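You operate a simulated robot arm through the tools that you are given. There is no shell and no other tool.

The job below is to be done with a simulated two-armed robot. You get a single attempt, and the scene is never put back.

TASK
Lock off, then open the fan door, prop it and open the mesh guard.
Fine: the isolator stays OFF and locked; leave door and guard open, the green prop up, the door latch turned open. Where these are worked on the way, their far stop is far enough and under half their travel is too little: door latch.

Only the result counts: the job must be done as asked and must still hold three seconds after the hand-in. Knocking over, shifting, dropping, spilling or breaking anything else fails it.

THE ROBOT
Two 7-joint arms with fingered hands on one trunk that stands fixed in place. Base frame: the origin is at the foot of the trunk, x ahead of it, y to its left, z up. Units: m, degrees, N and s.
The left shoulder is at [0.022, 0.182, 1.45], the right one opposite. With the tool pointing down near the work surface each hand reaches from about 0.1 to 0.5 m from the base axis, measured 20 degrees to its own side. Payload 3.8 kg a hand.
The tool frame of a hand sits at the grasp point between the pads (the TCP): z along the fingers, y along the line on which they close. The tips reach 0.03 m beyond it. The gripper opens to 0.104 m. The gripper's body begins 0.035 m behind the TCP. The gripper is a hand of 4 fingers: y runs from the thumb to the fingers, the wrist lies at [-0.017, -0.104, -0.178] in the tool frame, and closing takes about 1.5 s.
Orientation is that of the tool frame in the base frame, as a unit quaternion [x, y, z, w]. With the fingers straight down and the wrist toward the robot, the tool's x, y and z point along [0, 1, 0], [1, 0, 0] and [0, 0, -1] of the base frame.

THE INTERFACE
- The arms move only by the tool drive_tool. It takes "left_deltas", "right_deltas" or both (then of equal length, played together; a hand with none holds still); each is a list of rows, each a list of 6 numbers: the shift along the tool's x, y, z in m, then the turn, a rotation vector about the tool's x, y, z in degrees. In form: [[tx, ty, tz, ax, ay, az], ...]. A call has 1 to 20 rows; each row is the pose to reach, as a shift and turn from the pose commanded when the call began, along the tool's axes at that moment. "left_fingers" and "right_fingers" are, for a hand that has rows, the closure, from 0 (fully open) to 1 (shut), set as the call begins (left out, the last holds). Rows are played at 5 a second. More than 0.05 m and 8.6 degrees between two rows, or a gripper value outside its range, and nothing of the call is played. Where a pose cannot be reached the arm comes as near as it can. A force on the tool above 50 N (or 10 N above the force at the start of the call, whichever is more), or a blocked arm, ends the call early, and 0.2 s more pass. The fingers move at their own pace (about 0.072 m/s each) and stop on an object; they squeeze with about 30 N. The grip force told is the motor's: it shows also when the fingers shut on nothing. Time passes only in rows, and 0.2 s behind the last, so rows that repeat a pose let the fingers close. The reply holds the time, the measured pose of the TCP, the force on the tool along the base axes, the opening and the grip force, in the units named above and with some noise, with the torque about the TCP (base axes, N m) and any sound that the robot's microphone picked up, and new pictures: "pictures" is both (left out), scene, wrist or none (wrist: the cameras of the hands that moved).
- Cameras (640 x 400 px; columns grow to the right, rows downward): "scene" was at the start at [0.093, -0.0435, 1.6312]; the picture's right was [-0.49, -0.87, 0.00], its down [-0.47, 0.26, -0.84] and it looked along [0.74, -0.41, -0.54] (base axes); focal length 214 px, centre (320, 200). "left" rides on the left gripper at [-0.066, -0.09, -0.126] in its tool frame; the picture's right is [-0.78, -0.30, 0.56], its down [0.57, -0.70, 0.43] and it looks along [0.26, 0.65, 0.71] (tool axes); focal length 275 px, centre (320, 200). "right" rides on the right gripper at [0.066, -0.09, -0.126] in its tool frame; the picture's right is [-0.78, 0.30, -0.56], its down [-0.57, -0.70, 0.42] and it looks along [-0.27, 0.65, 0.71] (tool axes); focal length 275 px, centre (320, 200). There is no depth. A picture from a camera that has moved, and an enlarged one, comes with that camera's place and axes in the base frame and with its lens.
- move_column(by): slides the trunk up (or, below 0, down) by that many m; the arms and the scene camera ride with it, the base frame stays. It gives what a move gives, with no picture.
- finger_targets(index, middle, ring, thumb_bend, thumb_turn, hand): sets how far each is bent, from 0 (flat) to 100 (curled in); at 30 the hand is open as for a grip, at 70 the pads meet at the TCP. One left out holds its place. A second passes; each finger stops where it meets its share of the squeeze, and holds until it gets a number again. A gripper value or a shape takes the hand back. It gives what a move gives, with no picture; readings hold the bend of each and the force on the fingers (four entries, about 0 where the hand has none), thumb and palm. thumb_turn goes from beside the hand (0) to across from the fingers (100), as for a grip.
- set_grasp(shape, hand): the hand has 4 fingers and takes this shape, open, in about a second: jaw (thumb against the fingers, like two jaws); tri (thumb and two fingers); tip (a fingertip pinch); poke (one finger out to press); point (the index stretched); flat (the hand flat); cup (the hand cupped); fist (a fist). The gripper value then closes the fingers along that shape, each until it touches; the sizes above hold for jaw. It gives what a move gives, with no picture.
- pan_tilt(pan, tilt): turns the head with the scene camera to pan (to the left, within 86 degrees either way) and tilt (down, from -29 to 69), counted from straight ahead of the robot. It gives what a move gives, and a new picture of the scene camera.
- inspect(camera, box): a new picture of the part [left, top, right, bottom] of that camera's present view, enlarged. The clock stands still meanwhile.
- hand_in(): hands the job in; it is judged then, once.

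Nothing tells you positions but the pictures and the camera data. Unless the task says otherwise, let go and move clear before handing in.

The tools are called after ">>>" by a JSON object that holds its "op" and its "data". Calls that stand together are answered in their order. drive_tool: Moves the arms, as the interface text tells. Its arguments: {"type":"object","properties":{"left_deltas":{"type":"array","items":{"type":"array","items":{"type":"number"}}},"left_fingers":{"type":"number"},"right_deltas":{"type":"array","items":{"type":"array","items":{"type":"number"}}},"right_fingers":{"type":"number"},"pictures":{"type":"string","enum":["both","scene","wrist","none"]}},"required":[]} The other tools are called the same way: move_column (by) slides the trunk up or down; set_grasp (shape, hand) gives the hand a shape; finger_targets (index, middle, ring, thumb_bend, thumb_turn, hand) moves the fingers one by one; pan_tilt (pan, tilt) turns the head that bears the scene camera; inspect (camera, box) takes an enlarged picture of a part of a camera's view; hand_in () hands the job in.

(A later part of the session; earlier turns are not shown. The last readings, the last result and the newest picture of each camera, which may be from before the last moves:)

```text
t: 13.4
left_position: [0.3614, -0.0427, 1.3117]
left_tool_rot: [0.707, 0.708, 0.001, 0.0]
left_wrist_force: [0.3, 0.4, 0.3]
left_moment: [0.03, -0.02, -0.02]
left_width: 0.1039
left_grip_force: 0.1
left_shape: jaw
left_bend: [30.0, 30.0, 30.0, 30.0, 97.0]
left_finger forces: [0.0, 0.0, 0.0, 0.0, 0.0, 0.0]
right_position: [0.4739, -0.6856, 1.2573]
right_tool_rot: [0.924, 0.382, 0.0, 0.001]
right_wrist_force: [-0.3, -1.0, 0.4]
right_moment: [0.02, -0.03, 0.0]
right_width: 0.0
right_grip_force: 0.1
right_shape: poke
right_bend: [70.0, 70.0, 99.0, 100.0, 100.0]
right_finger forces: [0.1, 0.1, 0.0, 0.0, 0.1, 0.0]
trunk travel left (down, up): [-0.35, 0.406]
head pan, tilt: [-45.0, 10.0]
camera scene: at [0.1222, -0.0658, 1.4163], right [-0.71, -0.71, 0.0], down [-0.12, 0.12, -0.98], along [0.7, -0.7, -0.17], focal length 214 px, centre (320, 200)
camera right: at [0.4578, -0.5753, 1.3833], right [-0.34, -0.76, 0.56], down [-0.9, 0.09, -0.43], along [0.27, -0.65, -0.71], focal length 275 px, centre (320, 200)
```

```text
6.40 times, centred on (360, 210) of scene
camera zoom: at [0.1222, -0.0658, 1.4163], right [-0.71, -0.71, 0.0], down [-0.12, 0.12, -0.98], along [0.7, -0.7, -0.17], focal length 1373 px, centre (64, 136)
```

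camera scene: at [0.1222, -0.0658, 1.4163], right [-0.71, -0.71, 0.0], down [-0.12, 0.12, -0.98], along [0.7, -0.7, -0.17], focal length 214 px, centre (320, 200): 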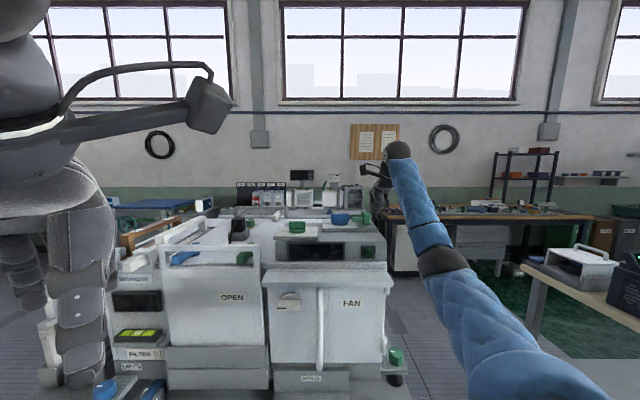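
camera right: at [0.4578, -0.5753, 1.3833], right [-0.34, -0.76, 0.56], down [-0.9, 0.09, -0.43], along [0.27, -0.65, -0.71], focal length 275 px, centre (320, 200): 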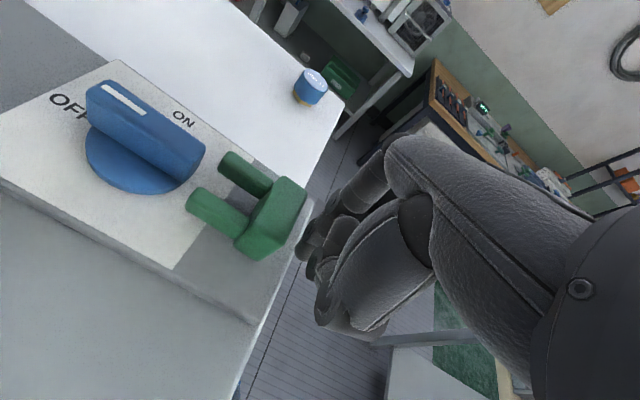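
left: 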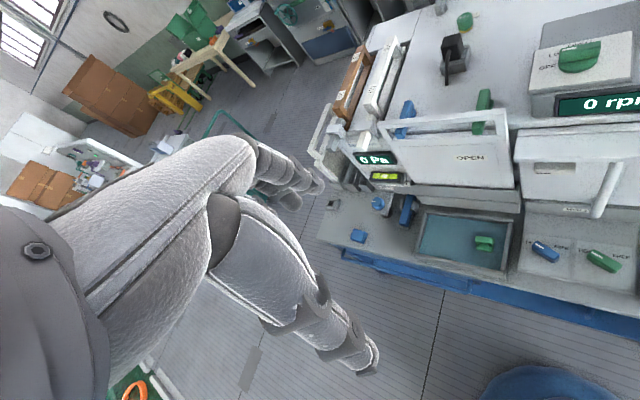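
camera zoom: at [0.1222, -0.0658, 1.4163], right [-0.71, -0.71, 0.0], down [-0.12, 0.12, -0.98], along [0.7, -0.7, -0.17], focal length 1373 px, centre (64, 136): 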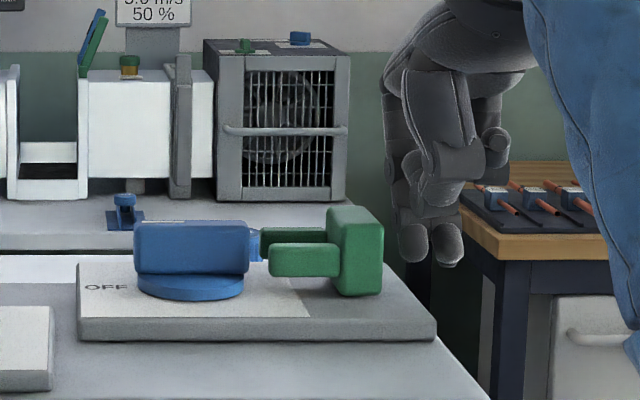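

>>> {"op": "drive_tool", "data": {"right_deltas": [[0.01, 0, 0, 0, 0, 0], [0.018, 0, 0, 0, 0, 0], [0.026, 0, 0, 0, 0, 0], [0.034, 0, 0, 0, 0, 0], [0.042, 0, 0, 0, 0, 0], [0.042, 0, 0, 0, 0, 0]]}}

>>> {"op": "inspect", "data": {"camera": "scene", "box": [310, 180, 410, 240]}}

```text
t: 14.8
left_position: [0.3609, -0.0426, 1.311]
left_tool_rot: [0.707, 0.707, 0.0, 0.001]
left_wrist_force: [-0.4, -0.6, -0.2]
left_moment: [0.0, 0.0, -0.01]
left_width: 0.1036
left_grip_force: 0.1
left_shape: jaw
left_bend: [30.0, 30.0, 30.0, 30.0, 97.0]
left_finger forces: [0.0, 0.1, 0.0, 0.1, 0.0, 0.1]
right_position: [0.5032, -0.6566, 1.2572]
right_tool_rot: [0.924, 0.381, 0.0, -0.001]
right_wrist_force: [-3.3, -3.6, 0.9]
right_moment: [0.0, 0.05, -0.03]
right_width: 0.0
right_grip_force: 0.1
right_shape: poke
right_bend: [70.0, 70.0, 99.0, 100.0, 100.0]
right_finger forces: [4.9, 0.0, 0.0, 0.1, 0.0, 0.1]
trunk travel left (down, up): [-0.35, 0.406]
head pan, tilt: [-45.0, 10.0]
camera scene: at [0.1222, -0.0665, 1.4162], right [-0.71, -0.71, 0.0], down [-0.12, 0.12, -0.98], along [0.7, -0.7, -0.17], focal length 214 px, centre (320, 200)
camera right: at [0.487, -0.5464, 1.3826], right [-0.34, -0.76, 0.56], down [-0.9, 0.09, -0.42], along [0.27, -0.65, -0.71], focal length 275 px, centre (320, 200)
```

scene: 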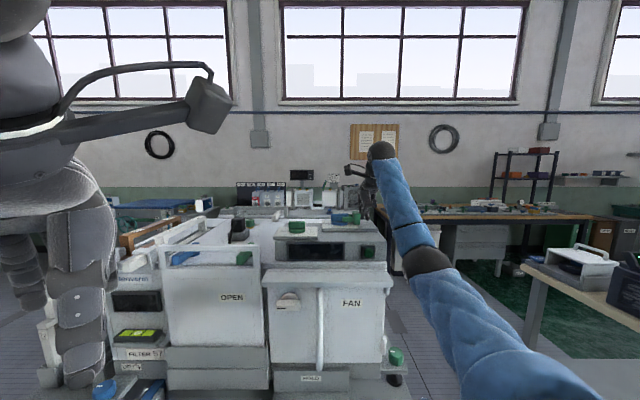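
right: 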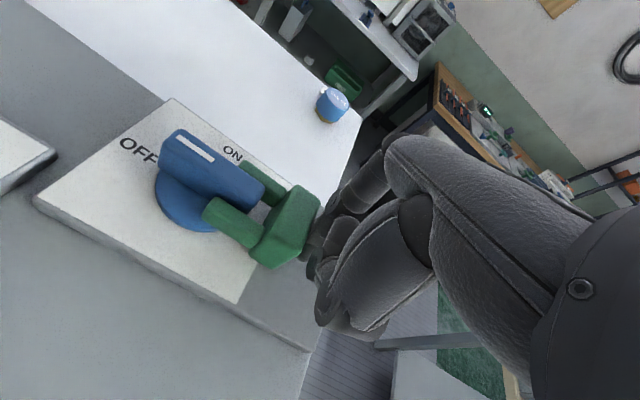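

```text
6.40 times, centred on (360, 210) of scene
camera zoom: at [0.1222, -0.0665, 1.4162], right [-0.71, -0.71, 0.0], down [-0.12, 0.12, -0.98], along [0.7, -0.7, -0.17], focal length 1373 px, centre (64, 136)
```

zoom: 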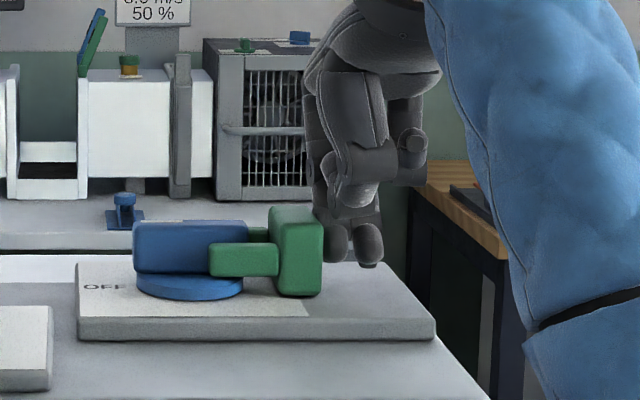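

The fork slides smoothly and already straddles the handle. I'll keep pushing until it stops.

>>> {"op": "drive_tool", "data": {"right_deltas": [[0.006, 0, 0, 0, 0, 0], [0.012, 0, 0, 0, 0, 0], [0.018, 0, 0, 0, 0, 0], [0.022, 0, 0, 0, 0, 0], [0.022, 0, 0, 0, 0, 0]]}}

>>> {"op": "inspect", "data": {"camera": "scene", "box": [310, 180, 410, 240]}}

```text
t: 15.8
left_position: [0.36, -0.0429, 1.3141]
left_tool_rot: [0.706, 0.708, 0.001, -0.001]
left_wrist_force: [0.0, 0.1, 0.7]
left_moment: [-0.08, 0.03, -0.03]
left_width: 0.1036
left_grip_force: 0.0
left_shape: jaw
left_bend: [30.0, 30.0, 30.0, 30.0, 97.0]
left_finger forces: [0.1, 0.0, 0.1, 0.0, 0.0, 0.1]
right_position: [0.5067, -0.6557, 1.2572]
right_tool_rot: [0.931, 0.365, -0.005, 0.003]
right_wrist_force: [-28.5, -24.6, -3.4]
right_moment: [-0.17, 0.21, -0.18]
right_width: 0.0
right_grip_force: 0.0
right_shape: poke
right_bend: [70.0, 70.0, 99.0, 100.0, 100.0]
right_finger forces: [37.6, 0.0, 0.1, 0.0, 0.0, 0.1]
trunk travel left (down, up): [-0.35, 0.406]
head pan, tilt: [-45.0, 10.0]
stopped in row 5 (right hand): the force on the tool passed its limit at 51 N (the readings are from after the stop); the commanded pose is now the measured one
camera scene: at [0.1193, -0.0686, 1.4163], right [-0.71, -0.71, 0.0], down [-0.12, 0.12, -0.98], along [0.7, -0.7, -0.17], focal length 214 px, centre (320, 200)
camera right: at [0.4956, -0.5443, 1.3825], right [-0.36, -0.74, 0.56], down [-0.9, 0.12, -0.42], along [0.24, -0.66, -0.71], focal length 275 px, centre (320, 200)
```

scene: 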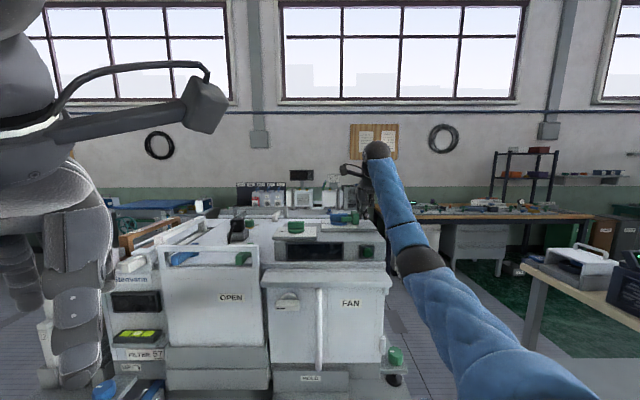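
right: 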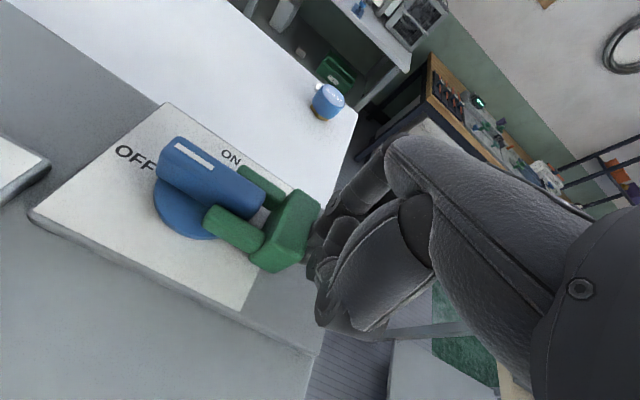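

```text
6.40 times, centred on (360, 210) of scene
camera zoom: at [0.1193, -0.0686, 1.4163], right [-0.71, -0.71, 0.0], down [-0.12, 0.12, -0.98], along [0.7, -0.7, -0.17], focal length 1373 px, centre (64, 136)
```

zoom: 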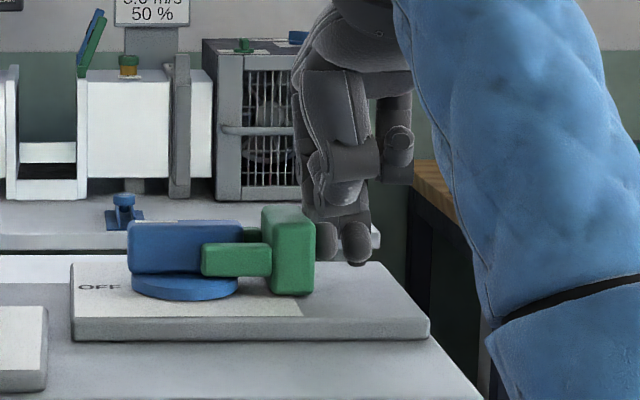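

The lock hit its end stop with the fork around the handle at OFF. I'll withdraw the right hand upward and back, then lower the trunk to study the fan door front.

>>> {"op": "drive_tool", "data": {"right_deltas": [[-0.015, 0, 0, 0, 0, 0], [-0.02, 0, -0.045, 0, 0, 0], [-0.02, 0, -0.09, 0, 0, 0], [-0.02, -0.02, -0.13, 0, 0, 0], [-0.02, -0.065, -0.14, 0, 0, -1], [-0.02, -0.11, -0.14, 0, 0, -2], [-0.02, -0.155, -0.14, 0, 0, -2], [-0.02, -0.2, -0.14, 0, 0, -2], [-0.02, -0.245, -0.14, 0, 0, -2], [-0.02, -0.29, -0.14, 0, 0, -2], [-0.02, -0.335, -0.14, 0, 0, -2], [-0.02, -0.335, -0.14, 0, 0, -2]]}}

>>> {"op": "inspect", "data": {"camera": "scene", "box": [310, 180, 410, 240]}}

```text
t: 18.4
left_position: [0.363, -0.0427, 1.3112]
left_tool_rot: [0.707, 0.708, 0.0, 0.0]
left_wrist_force: [0.2, -0.4, 0.4]
left_moment: [-0.02, 0.02, -0.02]
left_width: 0.1037
left_grip_force: 0.1
left_shape: jaw
left_bend: [30.0, 30.0, 30.0, 30.0, 97.0]
left_finger forces: [0.0, 0.0, 0.1, 0.1, 0.1, 0.0]
right_position: [0.2685, -0.4196, 1.399]
right_tool_rot: [0.921, 0.39, -0.004, 0.001]
right_wrist_force: [0.0, -0.2, -0.5]
right_moment: [0.03, 0.02, -0.01]
right_width: 0.0
right_grip_force: 0.0
right_shape: poke
right_bend: [70.0, 70.0, 99.0, 100.0, 100.0]
right_finger forces: [0.1, 0.0, 0.1, 0.1, 0.1, 0.0]
trunk travel left (down, up): [-0.35, 0.406]
head pan, tilt: [-45.0, 10.0]
camera scene: at [0.1235, -0.0665, 1.416], right [-0.71, -0.71, 0.0], down [-0.12, 0.12, -0.98], along [0.7, -0.7, -0.17], focal length 214 px, centre (320, 200)
camera right: at [0.2511, -0.3093, 1.5233], right [-0.33, -0.76, 0.56], down [-0.9, 0.08, -0.42], along [0.28, -0.65, -0.71], focal length 275 px, centre (320, 200)
```

scene: 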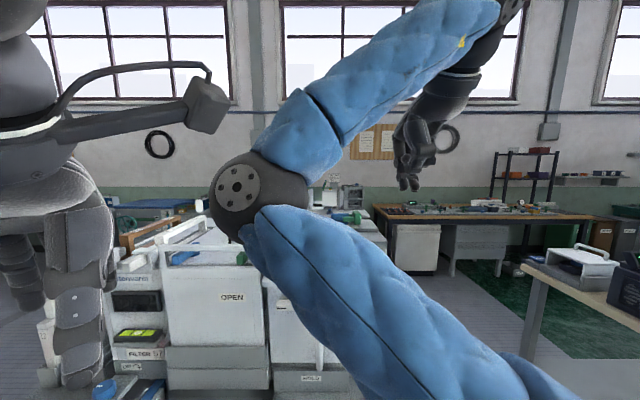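
right: 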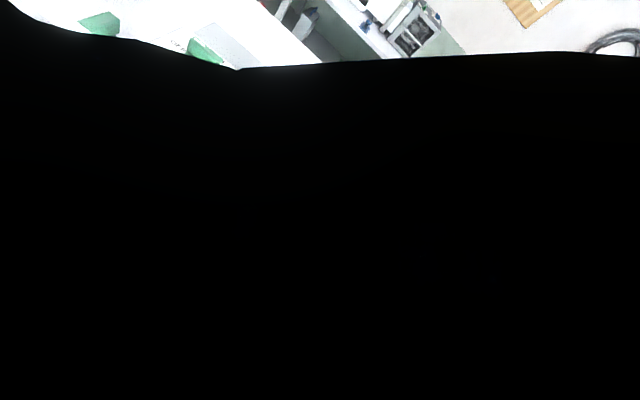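

```text
6.40 times, centred on (360, 210) of scene
camera zoom: at [0.1235, -0.0665, 1.416], right [-0.71, -0.71, 0.0], down [-0.12, 0.12, -0.98], along [0.7, -0.7, -0.17], focal length 1373 px, centre (64, 136)
```

zoom: 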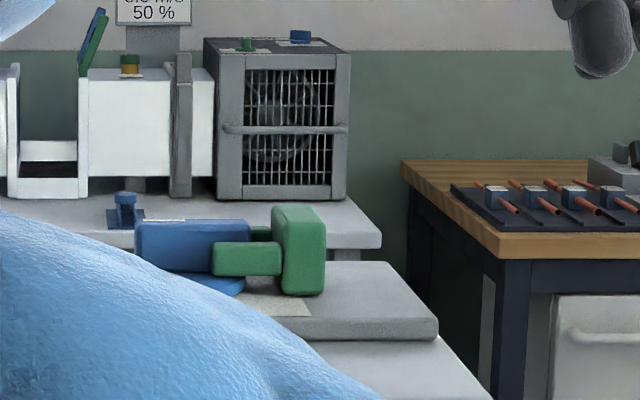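

>>> {"op": "drive_tool", "data": {"right_deltas": [[-0.04, 0.005, 0, 0, 0, 0], [-0.08, 0.01, 0, 0, 0, 0], [-0.12, 0.015, 0, 0, 0, 0], [-0.16, 0.02, 0, 0, 0, 0], [-0.2, 0.03, 0, 0, 0, 0], [-0.2, 0.03, 0, 0, 0, 0]]}}

```text
t: 19.8
left_position: [0.3638, -0.0401, 1.3114]
left_tool_rot: [0.707, 0.707, 0.0, -0.001]
left_wrist_force: [-0.6, 0.0, -0.4]
left_moment: [-0.02, -0.02, 0.0]
left_width: 0.104
left_grip_force: 0.0
left_shape: jaw
left_bend: [30.0, 30.0, 30.0, 30.0, 97.0]
left_finger forces: [0.1, 0.1, 0.0, 0.0, 0.0, 0.0]
right_position: [0.1511, -0.5816, 1.3984]
right_tool_rot: [0.921, 0.389, -0.004, 0.001]
right_wrist_force: [-0.1, 0.2, 0.0]
right_moment: [-0.01, 0.0, 0.0]
right_width: 0.0001
right_grip_force: 0.0
right_shape: poke
right_bend: [70.0, 70.0, 99.0, 100.0, 100.0]
right_finger forces: [0.0, 0.0, 0.1, 0.0, 0.1, 0.1]
trunk travel left (down, up): [-0.35, 0.406]
head pan, tilt: [-45.0, 10.0]
camera scene: at [0.1232, -0.0649, 1.4162], right [-0.71, -0.71, 0.0], down [-0.12, 0.12, -0.98], along [0.7, -0.7, -0.17], focal length 214 px, centre (320, 200)
camera right: at [0.1343, -0.4715, 1.5226], right [-0.33, -0.76, 0.56], down [-0.9, 0.08, -0.42], along [0.28, -0.65, -0.71], focal length 275 px, centre (320, 200)
```

scene: 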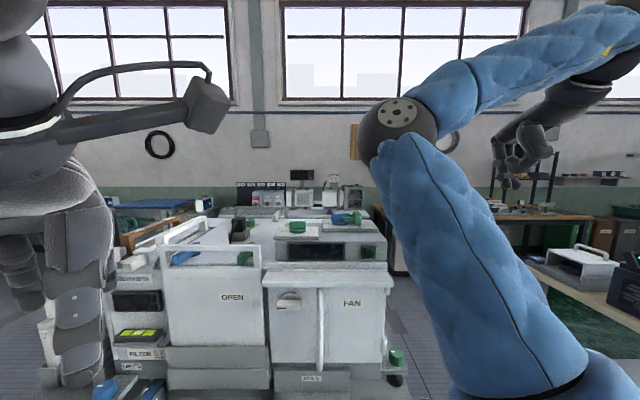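
right: 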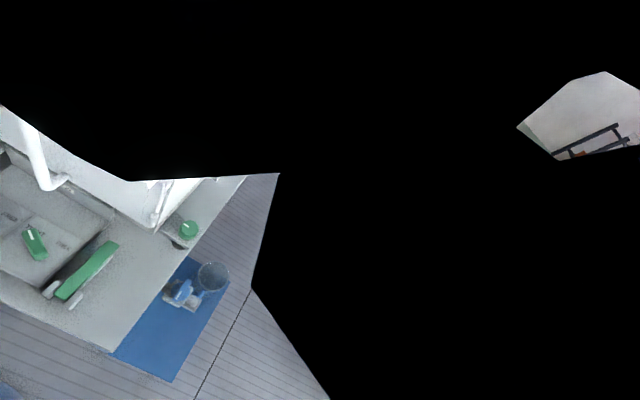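

>>> {"op": "move_column", "data": {"by": -0.3}}

>>> {"op": "pan_tilt", "data": {"pan": -45, "tilt": 10}}

>>> {"op": "inspect", "data": {"camera": "scene", "box": [240, 80, 440, 200]}}

>>> {"op": "inspect", "data": {"camera": "scene", "box": [240, 180, 440, 300]}}

```text
t: 22.0
left_position: [0.3801, -0.0432, 1.0733]
left_tool_rot: [0.696, 0.718, -0.018, 0.001]
left_wrist_force: [10.1, -23.1, 19.8]
left_moment: [3.62, 3.0, 1.72]
left_width: 0.1039
left_grip_force: 0.1
left_shape: jaw
left_bend: [30.0, 30.0, 30.0, 30.0, 97.0]
left_finger forces: [0.0, 0.1, 0.0, 0.0, 0.1, 0.0]
right_position: [0.1579, -0.5827, 1.1608]
right_tool_rot: [0.921, 0.389, -0.009, -0.001]
right_wrist_force: [0.0, 0.0, 0.3]
right_moment: [0.01, 0.01, -0.01]
right_width: 0.0001
right_grip_force: 0.2
right_shape: poke
right_bend: [70.0, 70.0, 99.0, 100.0, 100.0]
right_finger forces: [0.0, 0.1, 0.0, 0.0, 0.0, 0.0]
trunk travel left (down, up): [-0.111, 0.645]
head pan, tilt: [-45.0, 10.0]
stopped: the force on the tool passed its limit at 140 N (the readings are from after the stop); the commanded pose is now the measured one
```

```text
t: 22.6
left_position: [0.3778, -0.0418, 1.0756]
left_tool_rot: [0.695, 0.718, -0.016, -0.001]
left_wrist_force: [22.0, -22.0, 18.2]
left_moment: [3.28, 4.28, 1.18]
left_width: 0.1038
left_grip_force: 0.0
left_shape: jaw
left_bend: [30.0, 30.0, 30.0, 30.0, 97.0]
left_finger forces: [0.0, 0.0, 0.1, 0.0, 0.0, 0.0]
right_position: [0.1581, -0.5824, 1.1612]
right_tool_rot: [0.921, 0.39, -0.008, -0.001]
right_wrist_force: [0.7, 0.4, 0.2]
right_moment: [-0.02, 0.02, 0.0]
right_width: 0.0001
right_grip_force: 0.1
right_shape: poke
right_bend: [70.0, 70.0, 99.0, 100.0, 100.0]
right_finger forces: [0.0, 0.1, 0.1, 0.0, 0.0, 0.1]
trunk travel left (down, up): [-0.111, 0.645]
head pan, tilt: [-45.0, 10.0]
camera scene: at [0.2391, -0.0628, 1.1679], right [-0.67, -0.74, 0.0], down [-0.14, 0.13, -0.98], along [0.73, -0.66, -0.19], focal length 214 px, centre (320, 200)
```

scene: 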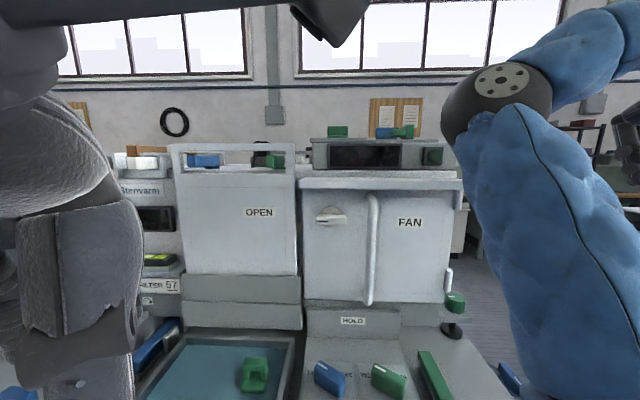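

```text
3.20 times, centred on (340, 140) of scene
camera zoom: at [0.2391, -0.0628, 1.1679], right [-0.67, -0.74, 0.0], down [-0.14, 0.13, -0.98], along [0.73, -0.66, -0.19], focal length 686 px, centre (256, 392)
```

zoom: 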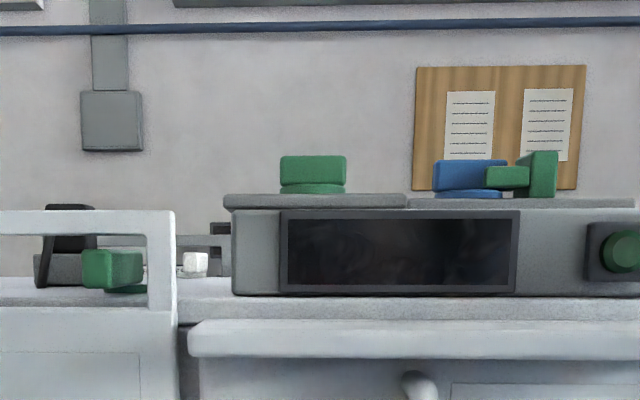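

```text
3.20 times, centred on (340, 240) of scene
camera zoom: at [0.2391, -0.0628, 1.1679], right [-0.67, -0.74, 0.0], down [-0.14, 0.13, -0.98], along [0.73, -0.66, -0.19], focal length 686 px, centre (256, 72)
```

zoom: 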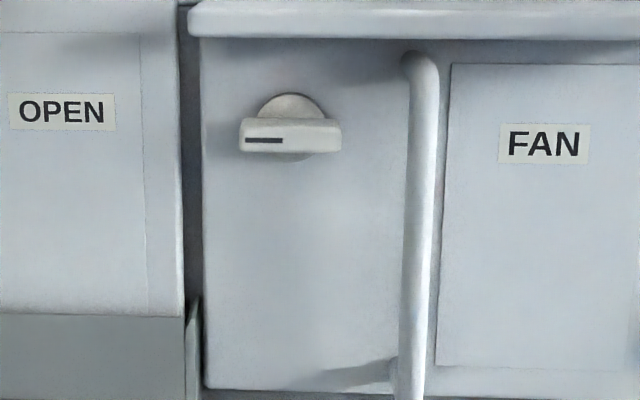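

The trunk leans forward as it lowers, and the left hand's camera bracket bumped the robot's own head. That was a self-contact only, and the scene is untouched. I'll move the left hand forward and to the left to clear it.

>>> {"op": "drive_tool", "data": {"left_deltas": [[0.01, 0.02, 0.0, 0, 0, 0], [0.02, 0.05, 0.0, 0, 0, 0], [0.04, 0.08, 0.0, 0, 0, 0], [0.07, 0.1, 0.0, 0, 0, 0], [0.1, 0.12, 0, 0, 0, 0], [0.1, 0.12, 0, 0, 0, 0]]}}

>>> {"op": "pan_tilt", "data": {"pan": -45, "tilt": 12}}

```text
t: 24.0
left_position: [0.4943, 0.0615, 1.0679]
left_tool_rot: [0.697, 0.717, -0.017, 0.0]
left_wrist_force: [0.8, -0.4, 0.0]
left_moment: [-0.05, -0.01, 0.0]
left_width: 0.1038
left_grip_force: 0.1
left_shape: jaw
left_bend: [30.0, 30.0, 30.0, 30.0, 97.0]
left_finger forces: [0.0, 0.0, 0.0, 0.0, 0.0, 0.0]
right_position: [0.1571, -0.5829, 1.1613]
right_tool_rot: [0.921, 0.39, -0.007, -0.001]
right_wrist_force: [0.0, -0.6, -0.2]
right_moment: [-0.02, 0.02, 0.02]
right_width: 0.0
right_grip_force: 0.1
right_shape: poke
right_bend: [70.0, 70.0, 99.0, 100.0, 100.0]
right_finger forces: [0.0, 0.0, 0.0, 0.0, 0.0, 0.0]
trunk travel left (down, up): [-0.111, 0.645]
head pan, tilt: [-45.0, 10.0]
camera scene: at [0.2357, -0.0661, 1.1698], right [-0.71, -0.71, 0.0], down [-0.12, 0.12, -0.98], along [0.7, -0.7, -0.17], focal length 214 px, centre (320, 200)
camera left: at [0.409, -0.0053, 1.1976], right [-0.29, -0.8, -0.53], down [-0.73, 0.54, -0.42], along [0.62, 0.27, -0.73], focal length 275 px, centre (320, 200)
```

scene: 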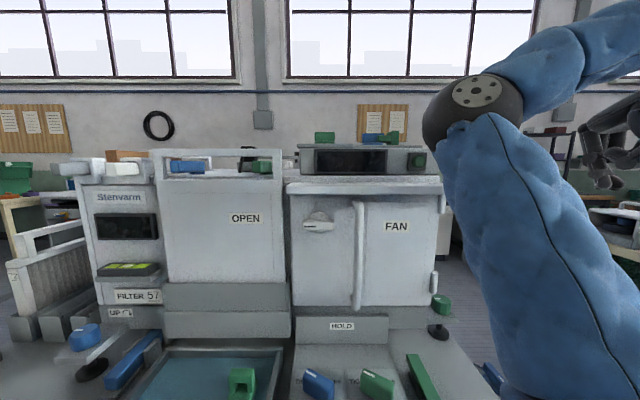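
left: 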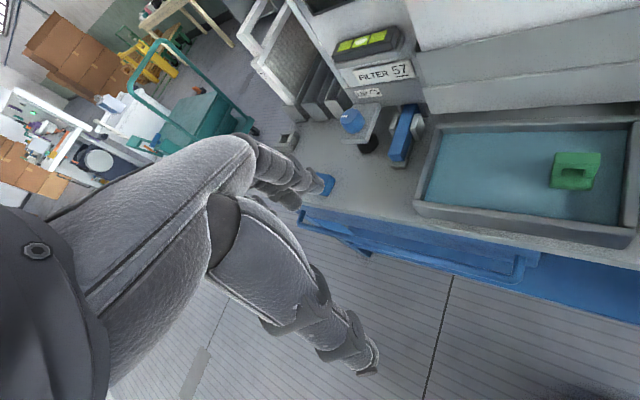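

```text
t: 24.6
left_position: [0.4944, 0.0605, 1.0677]
left_tool_rot: [0.697, 0.717, -0.016, 0.0]
left_wrist_force: [1.0, 0.4, -0.2]
left_moment: [0.02, -0.01, 0.01]
left_width: 0.1039
left_grip_force: 0.1
left_shape: jaw
left_bend: [30.0, 30.0, 30.0, 30.0, 97.0]
left_finger forces: [0.1, 0.1, 0.0, 0.1, 0.1, 0.0]
right_position: [0.1582, -0.5832, 1.1607]
right_tool_rot: [0.921, 0.389, -0.008, -0.001]
right_wrist_force: [0.8, -0.5, -0.9]
right_moment: [0.01, 0.02, 0.02]
right_width: 0.0
right_grip_force: 0.0
right_shape: poke
right_bend: [70.0, 70.0, 99.0, 100.0, 100.0]
right_finger forces: [0.0, 0.0, 0.0, 0.0, 0.1, 0.0]
trunk travel left (down, up): [-0.111, 0.645]
head pan, tilt: [-45.0, 12.0]
camera scene: at [0.236, -0.0662, 1.1665], right [-0.71, -0.71, 0.0], down [-0.15, 0.15, -0.98], along [0.69, -0.69, -0.21], focal length 214 px, centre (320, 200)
```

scene: 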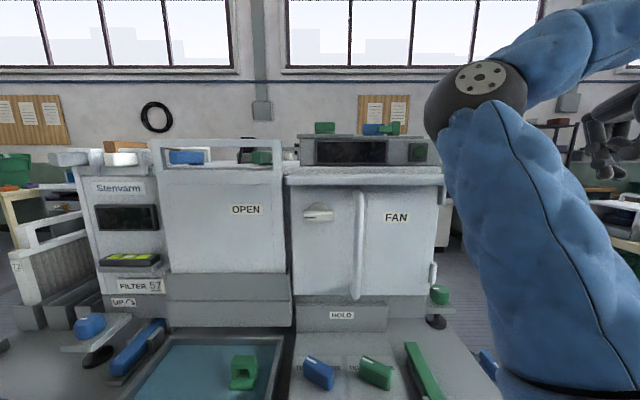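

>>> {"op": "inspect", "data": {"camera": "scene", "box": [280, 160, 450, 260]}}

>>> {"op": "inspect", "data": {"camera": "scene", "box": [280, 250, 460, 350]}}

>>> {"op": "inspect", "data": {"camera": "scene", "box": [200, 320, 460, 400]}}

>>> {"op": "inspect", "data": {"camera": "left", "box": [330, 80, 640, 270]}}

```text
3.76 times, centred on (365, 210) of scene
camera zoom: at [0.236, -0.0662, 1.1665], right [-0.71, -0.71, 0.0], down [-0.15, 0.15, -0.98], along [0.69, -0.69, -0.21], focal length 807 px, centre (151, 162)
```

zoom: 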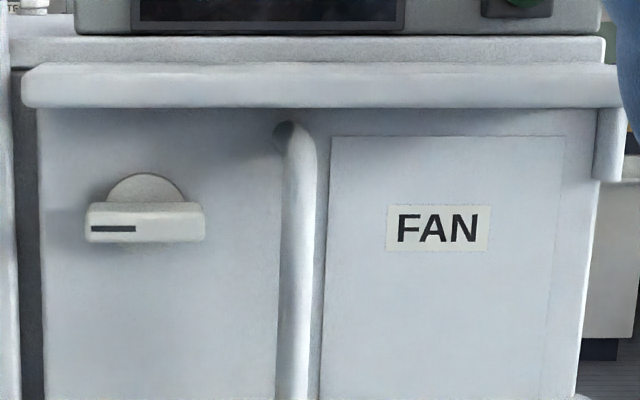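

```text
3.56 times, centred on (370, 300) of scene
camera zoom: at [0.236, -0.0662, 1.1665], right [-0.71, -0.71, 0.0], down [-0.15, 0.15, -0.98], along [0.69, -0.69, -0.21], focal length 763 px, centre (142, -156)
```

zoom: 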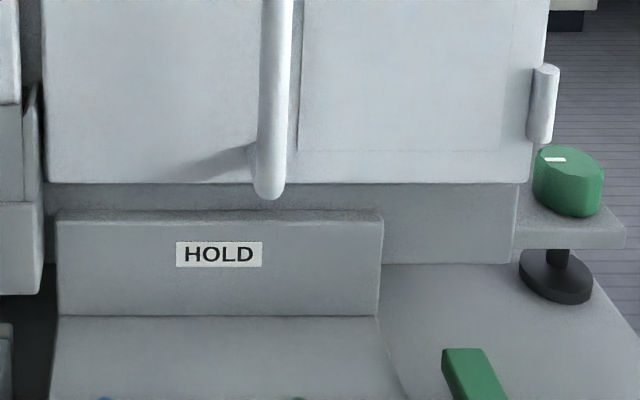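

```text
2.46 times, centred on (330, 360) of scene
camera zoom: at [0.236, -0.0662, 1.1665], right [-0.71, -0.71, 0.0], down [-0.15, 0.15, -0.98], along [0.69, -0.69, -0.21], focal length 528 px, centre (295, -194)
```

zoom: 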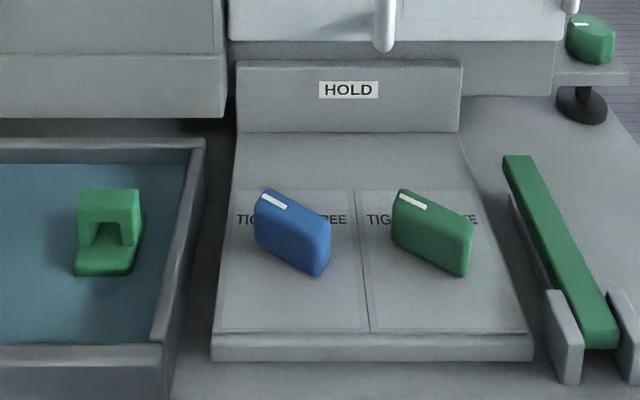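

```text
2.06 times, centred on (485, 175) of left
camera zoom: at [0.4091, -0.0054, 1.1977], right [-0.28, -0.8, -0.53], down [-0.73, 0.54, -0.42], along [0.62, 0.27, -0.73], focal length 568 px, centre (-21, 252)
```

zoom: 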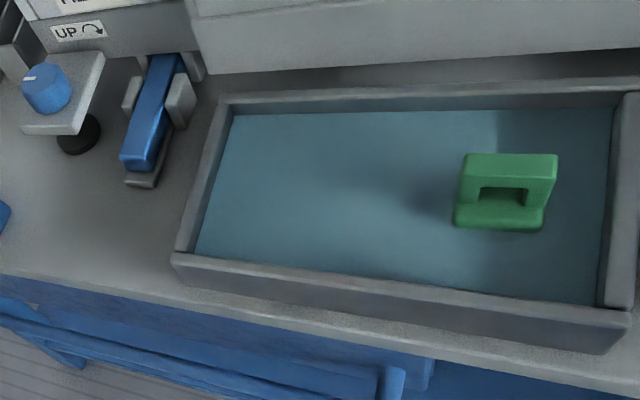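

I triangulated the door in machine axes:
- **Latch:** axis at r≈-0.123, z≈1.038, front face f≈0.643.
- **Hood lip:** f≈0.627, z≈1.108.
- **Door handle:** vertical rod at r≈-0.04, f≈0.63, z 0.87–1.09.
- **Hinge:** r≈0.145.
- **Prop:** r≈0.066, pivot at f≈0.46.

I'll raise the trunk again and pitch the right hand horizontal to push the latch.

>>> {"op": "move_column", "data": {"by": 0.24}}

>>> {"op": "drive_tool", "data": {"right_deltas": [[0.03, -0.01, 0.02, -8, 0, 0], [0.06, -0.02, 0.04, -16, 0, 0], [0.09, -0.03, 0.06, -24, 0, 0], [0.12, -0.04, 0.08, -32, 0, 0], [0.15, -0.05, 0.1, -40, 0, 0], [0.18, -0.05, 0.12, -48, 0, 0], [0.18, -0.05, 0.12, -48, 0, 0]]}}

```text
t: 27.1
left_position: [0.495, 0.0626, 1.3096]
left_tool_rot: [0.697, 0.717, -0.016, 0.0]
left_wrist_force: [0.2, -0.2, -0.7]
left_moment: [-0.05, 0.01, 0.0]
left_width: 0.1039
left_grip_force: 0.0
left_shape: jaw
left_bend: [30.0, 30.0, 30.0, 30.0, 97.0]
left_finger forces: [0.0, 0.0, 0.0, 0.0, 0.1, 0.0]
right_position: [0.1575, -0.5827, 1.4004]
right_tool_rot: [0.921, 0.39, -0.008, -0.001]
right_wrist_force: [0.3, 0.5, 1.2]
right_moment: [0.04, -0.01, -0.03]
right_width: 0.0002
right_grip_force: 0.0
right_shape: poke
right_bend: [70.0, 70.0, 99.0, 100.0, 100.0]
right_finger forces: [0.0, 0.0, 0.1, 0.1, 0.1, 0.0]
trunk travel left (down, up): [-0.351, 0.405]
head pan, tilt: [-45.0, 12.0]
```

```text
t: 28.7
left_position: [0.494, 0.0612, 1.3119]
left_tool_rot: [0.696, 0.718, -0.015, 0.0]
left_wrist_force: [-0.8, -0.7, -0.2]
left_moment: [0.03, 0.0, -0.02]
left_width: 0.1037
left_grip_force: 0.0
left_shape: jaw
left_bend: [30.0, 30.0, 30.0, 30.0, 97.0]
left_finger forces: [0.0, 0.0, 0.1, 0.0, 0.0, 0.1]
right_position: [0.2689, -0.4545, 1.3868]
right_tool_rot: [0.842, 0.359, 0.152, 0.374]
right_wrist_force: [0.4, 0.2, 1.2]
right_moment: [0.01, 0.02, 0.01]
right_width: 0.0
right_grip_force: 0.1
right_shape: poke
right_bend: [70.0, 70.0, 99.0, 100.0, 100.0]
right_finger forces: [0.0, 0.0, 0.0, 0.1, 0.0, 0.0]
right hand out of reach, approached as far as the arm can: row 4, 5, 6, 7
trunk travel left (down, up): [-0.351, 0.405]
head pan, tilt: [-45.0, 12.0]
camera scene: at [0.1211, -0.0669, 1.4146], right [-0.71, -0.71, 0.0], down [-0.15, 0.15, -0.98], along [0.69, -0.69, -0.21], focal length 214 px, centre (320, 200)
camera right: at [0.2058, -0.3008, 1.4045], right [-0.69, -0.4, 0.6], down [-0.52, -0.31, -0.8], along [0.51, -0.86, 0.0], focal length 275 px, centre (320, 200)
```

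scene: 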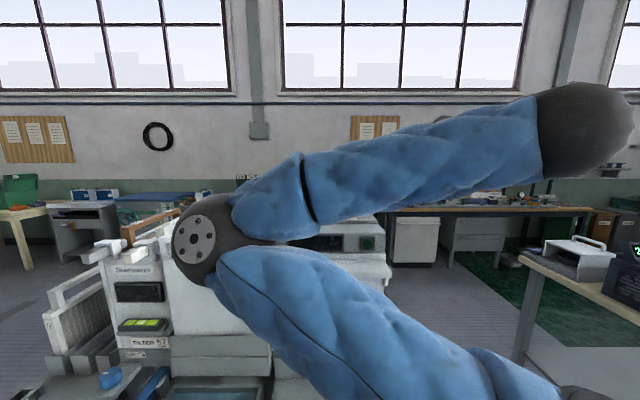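
right: 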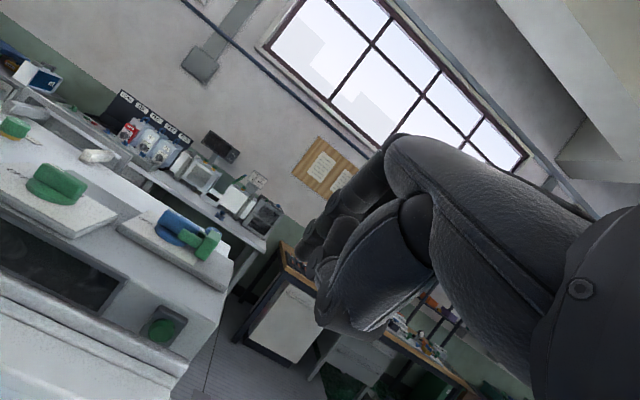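

The elbow folds inward when the hand is close to the body. I'll bring the hand forward so the arm extends, and check the posture.

>>> {"op": "drive_tool", "data": {"right_deltas": [[0.0, 0.025, 0.03, 0, 0, 0], [0.0, 0.05, 0.06, 0, 0, 0], [0.0, 0.075, 0.085, 0, 0, 0], [0.0, 0.075, 0.085, 0, 0, 0]]}}

```text
t: 29.7
left_position: [0.4943, 0.0629, 1.3101]
left_tool_rot: [0.696, 0.718, -0.015, -0.001]
left_wrist_force: [0.2, -0.1, -0.4]
left_moment: [-0.01, -0.02, 0.0]
left_width: 0.1039
left_grip_force: 0.2
left_shape: jaw
left_bend: [30.0, 30.0, 30.0, 30.0, 97.0]
left_finger forces: [0.1, 0.0, 0.1, 0.0, 0.0, 0.0]
right_position: [0.3521, -0.533, 1.3845]
right_tool_rot: [0.842, 0.359, 0.151, 0.374]
right_wrist_force: [0.6, 0.9, -0.2]
right_moment: [0.0, -0.03, -0.03]
right_width: 0.0
right_grip_force: 0.1
right_shape: poke
right_bend: [70.0, 70.0, 99.0, 100.0, 100.0]
right_finger forces: [0.0, 0.0, 0.1, 0.0, 0.0, 0.1]
trunk travel left (down, up): [-0.351, 0.405]
head pan, tilt: [-45.0, 12.0]
camera scene: at [0.1217, -0.0654, 1.4146], right [-0.71, -0.71, 0.0], down [-0.15, 0.15, -0.98], along [0.69, -0.69, -0.21], focal length 214 px, centre (320, 200)
camera right: at [0.2896, -0.3801, 1.4019], right [-0.69, -0.4, 0.61], down [-0.52, -0.31, -0.8], along [0.51, -0.86, 0.0], focal length 275 px, centre (320, 200)
```

scene: 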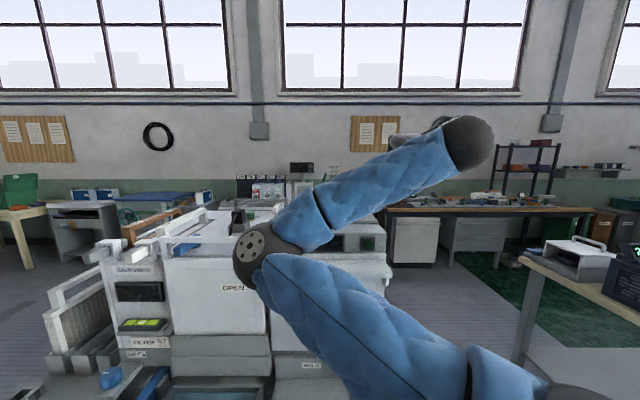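
right: 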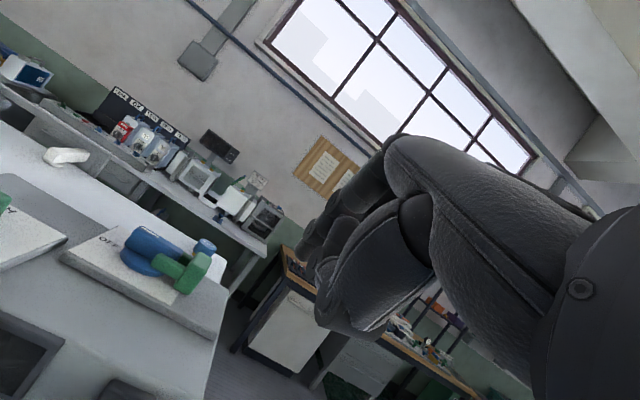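

The left arm is better placed for the latch. I'll move the right arm well out to the right, clear of the door's swing.

>>> {"op": "drive_tool", "data": {"right_deltas": [[-0.042, 0.0, -0.007, 0, 0, 0], [-0.084, 0.0, -0.014, 0, 0, 0], [-0.126, 0.0, -0.021, 0, 0, 0], [-0.168, 0.0, -0.028, 0, 0, 0], [-0.21, 0.0, -0.035, 0, 0, 0], [-0.252, 0.0, -0.042, 0, 0, 0], [-0.296, 0.0, -0.048, 0, 0, 0], [-0.296, 0.0, -0.048, 0, 0, 0]]}}

```text
t: 31.5
left_position: [0.4959, 0.0624, 1.3093]
left_tool_rot: [0.696, 0.718, -0.016, 0.0]
left_wrist_force: [0.0, 0.4, -0.1]
left_moment: [-0.05, 0.02, -0.03]
left_width: 0.1038
left_grip_force: 0.1
left_shape: jaw
left_bend: [30.0, 30.0, 30.0, 30.0, 97.0]
left_finger forces: [0.1, 0.0, 0.0, 0.1, 0.1, 0.0]
right_position: [0.1232, -0.7224, 1.4231]
right_tool_rot: [0.842, 0.36, 0.15, 0.374]
right_wrist_force: [0.9, 0.2, 0.6]
right_moment: [0.0, 0.0, -0.02]
right_width: 0.0002
right_grip_force: 0.0
right_shape: poke
right_bend: [70.0, 70.0, 99.0, 100.0, 100.0]
right_finger forces: [0.1, 0.0, 0.0, 0.0, 0.1, 0.0]
trunk travel left (down, up): [-0.351, 0.405]
head pan, tilt: [-45.0, 12.0]
camera scene: at [0.1234, -0.0653, 1.4144], right [-0.71, -0.71, 0.0], down [-0.15, 0.15, -0.98], along [0.69, -0.69, -0.21], focal length 214 px, centre (320, 200)
camera right: at [0.0607, -0.5684, 1.4403], right [-0.69, -0.4, 0.61], down [-0.52, -0.31, -0.79], along [0.51, -0.86, 0.0], focal length 275 px, centre (320, 200)
```

scene: 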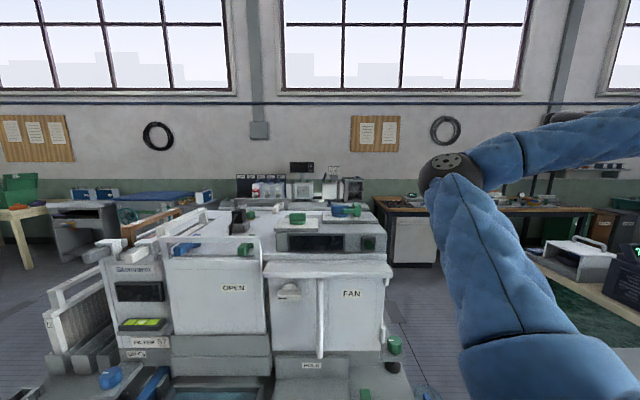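
right: 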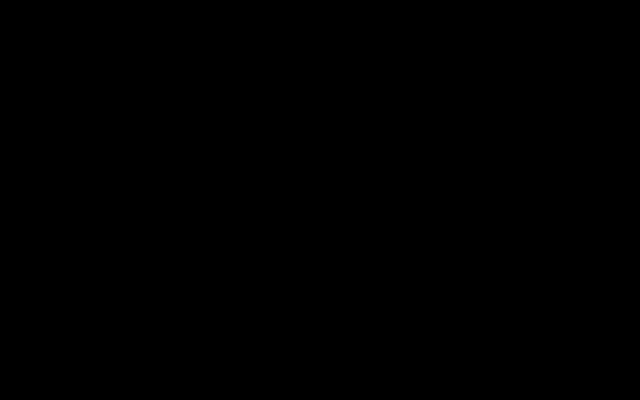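

>>> {"op": "drive_tool", "data": {"left_deltas": [[-0.036, -0.011, 0.01, 0, 0, 7.8], [-0.072, -0.022, 0.02, 0, 0, 15.6], [-0.108, -0.033, 0.03, 0, 0, 23.4], [-0.144, -0.044, 0.04, 0, 0, 31.2], [-0.18, -0.055, 0.05, 0, 0, 39], [-0.216, -0.065, 0.06, 0, 0, 46.8], [-0.216, -0.065, 0.06, 0, 0, 46.8]]}}

>>> {"op": "set_grasp", "data": {"shape": "poke", "hand": "left"}}

```text
t: 33.1
left_position: [0.4356, -0.1567, 1.2565]
left_tool_rot: [0.924, 0.381, -0.014, 0.006]
left_wrist_force: [0.2, 0.8, -0.1]
left_moment: [0.02, -0.01, 0.0]
left_width: 0.104
left_grip_force: 0.0
left_shape: jaw
left_bend: [30.0, 30.0, 30.0, 30.0, 97.0]
left_finger forces: [0.1, 0.0, 0.0, 0.0, 0.0, 0.0]
right_position: [0.1234, -0.721, 1.4232]
right_tool_rot: [0.842, 0.359, 0.15, 0.374]
right_wrist_force: [-0.4, 0.2, 0.4]
right_moment: [0.0, -0.02, -0.03]
right_width: 0.0
right_grip_force: 0.0
right_shape: poke
right_bend: [70.0, 70.0, 99.0, 100.0, 100.0]
right_finger forces: [0.0, 0.1, 0.0, 0.0, 0.0, 0.0]
trunk travel left (down, up): [-0.351, 0.405]
head pan, tilt: [-45.0, 12.0]
camera scene: at [0.1223, -0.0653, 1.4145], right [-0.71, -0.71, 0.0], down [-0.15, 0.15, -0.98], along [0.69, -0.69, -0.21], focal length 214 px, centre (320, 200)
camera left: at [0.3275, -0.1372, 1.3843], right [-0.77, -0.35, -0.53], down [-0.1, 0.89, -0.44], along [0.63, -0.29, -0.72], focal length 275 px, centre (320, 200)
```

scene: 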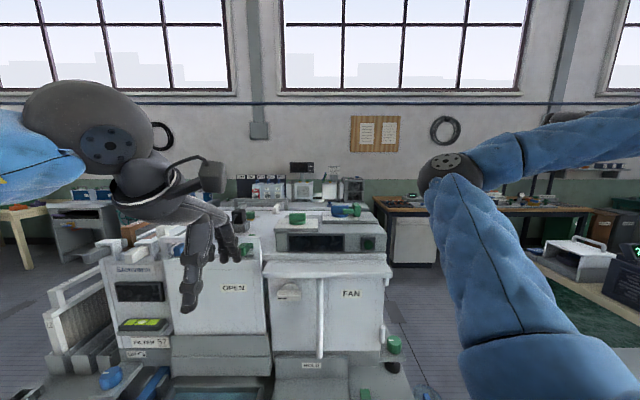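
left: 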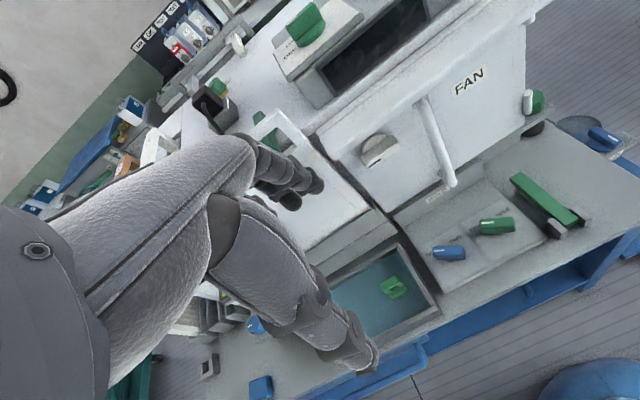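

```text
t: 34.0
left_position: [0.4361, -0.1571, 1.2563]
left_tool_rot: [0.924, 0.381, -0.014, 0.006]
left_wrist_force: [-1.1, 0.0, 0.4]
left_moment: [0.0, -0.03, 0.0]
left_width: 0.0001
left_grip_force: 0.2
left_shape: poke
left_bend: [70.0, 70.0, 99.0, 100.0, 100.0]
left_finger forces: [0.1, 0.0, 0.1, 0.1, 0.0, 0.1]
right_position: [0.1222, -0.7214, 1.4222]
right_tool_rot: [0.842, 0.36, 0.151, 0.373]
right_wrist_force: [-0.3, -0.4, 0.2]
right_moment: [-0.02, 0.0, -0.02]
right_width: 0.0
right_grip_force: 0.1
right_shape: poke
right_bend: [70.0, 70.0, 99.0, 100.0, 100.0]
right_finger forces: [0.0, 0.0, 0.1, 0.0, 0.0, 0.0]
trunk travel left (down, up): [-0.351, 0.405]
head pan, tilt: [-45.0, 12.0]
```

>>> {"op": "inspect", "data": {"camera": "left", "box": [320, 60, 560, 210]}}

>>> {"op": "inspect", "data": {"camera": "left", "box": [400, 80, 640, 280]}}

```text
2.67 times, centred on (440, 135) of left
camera zoom: at [0.3276, -0.1378, 1.3843], right [-0.77, -0.35, -0.53], down [-0.1, 0.89, -0.44], along [0.63, -0.29, -0.72], focal length 734 px, centre (0, 373)
```

zoom: 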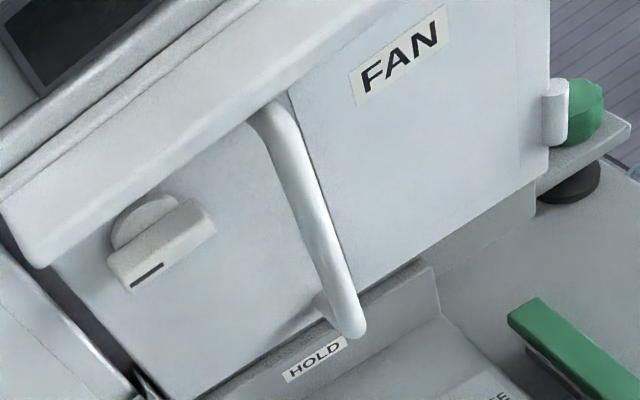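

```text
2.00 times, centred on (520, 180) of left
camera zoom: at [0.3276, -0.1378, 1.3843], right [-0.77, -0.35, -0.53], down [-0.1, 0.89, -0.44], along [0.63, -0.29, -0.72], focal length 551 px, centre (-80, 240)
```

zoom: 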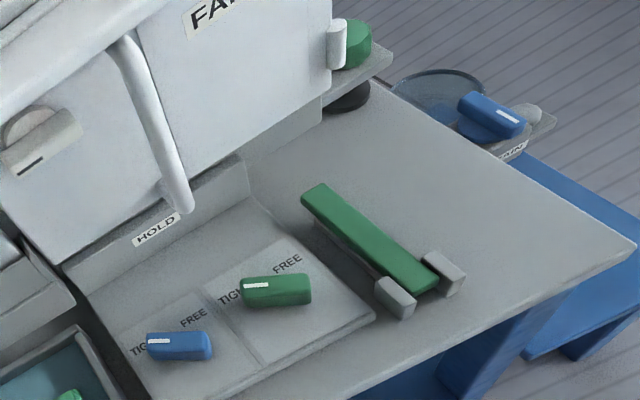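

I can see the latch, handle and prop clearly from the left camera. I'll pitch the left hand horizontal in front of the latch.

>>> {"op": "drive_tool", "data": {"left_deltas": [[-0.005, 0.007, 0.015, -8.2, 0, 0], [-0.01, 0.014, 0.03, -16.4, 0, 0], [-0.014, 0.021, 0.045, -24.6, 0, 0], [-0.018, 0.028, 0.06, -32.8, 0, 0], [-0.022, 0.035, 0.075, -41, 0, 0], [-0.027, 0.042, 0.09, -49.2, 0, 0], [-0.032, 0.05, 0.105, -57.4, 0, 0], [-0.036, 0.058, 0.12, -65.6, 0, 0], [-0.04, 0.066, 0.135, -73.8, 0, 0], [-0.045, 0.074, 0.15, -82, 0, 0], [-0.05, 0.08, 0.166, -90, 0, 0], [-0.05, 0.08, 0.166, -90, 0, 0]]}}

```text
t: 36.6
left_position: [0.3614, -0.1904, 1.2682]
left_tool_rot: [0.702, 0.339, 0.237, 0.58]
left_wrist_force: [0.7, 0.5, -1.2]
left_moment: [-0.04, 0.0, -0.03]
left_width: 0.0
left_grip_force: 0.1
left_shape: poke
left_bend: [70.0, 70.0, 99.0, 100.0, 100.0]
left_finger forces: [0.1, 0.0, 0.0, 0.0, 0.0, 0.1]
left hand out of reach, approached as far as the arm can: row 6, 7, 8, 9, 10, 11, 12
right_position: [0.1259, -0.7228, 1.4224]
right_tool_rot: [0.841, 0.36, 0.151, 0.374]
right_wrist_force: [-0.4, 0.6, 0.4]
right_moment: [0.0, -0.01, 0.01]
right_width: 0.0
right_grip_force: 0.1
right_shape: poke
right_bend: [70.0, 70.0, 99.0, 100.0, 100.0]
right_finger forces: [0.0, 0.0, 0.0, 0.0, 0.0, 0.0]
trunk travel left (down, up): [-0.351, 0.405]
head pan, tilt: [-45.0, 12.0]
camera scene: at [0.1239, -0.0657, 1.4142], right [-0.71, -0.71, 0.0], down [-0.15, 0.15, -0.98], along [0.69, -0.69, -0.21], focal length 214 px, centre (320, 200)
camera left: at [0.2082, -0.1501, 1.2117], right [-0.17, -0.92, -0.36], down [0.54, 0.22, -0.81], along [0.82, -0.33, 0.46], focal length 275 px, centre (320, 200)
```

scene: 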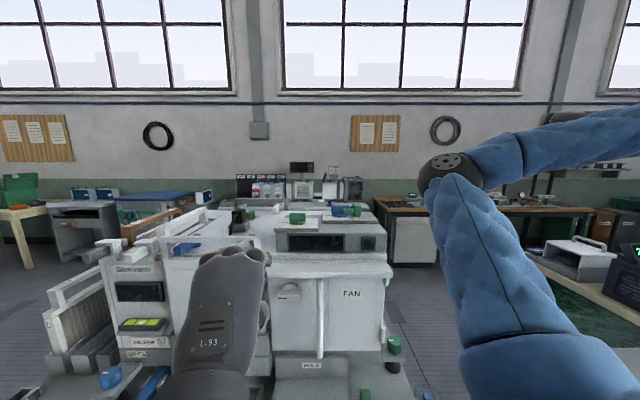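
left: 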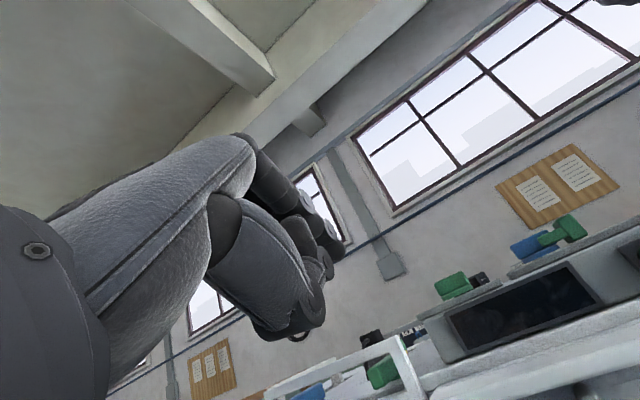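

The left arm can't get the hand horizontal that low at this trunk height. I'll raise the commanded pose back into reach and then lower the trunk.

>>> {"op": "drive_tool", "data": {"left_deltas": [[0.01, 0.05, -0.02, 0, 0, 0], [0.02, 0.1, -0.03, 0, 0, 0], [0.03, 0.15, -0.04, 0, 0, 0], [0.03, 0.19, -0.05, 0, 0, 0], [0.03, 0.19, -0.05, 0, 0, 0]]}}

```text
refused: row 1 steps farther than a row can; nothing moved
```

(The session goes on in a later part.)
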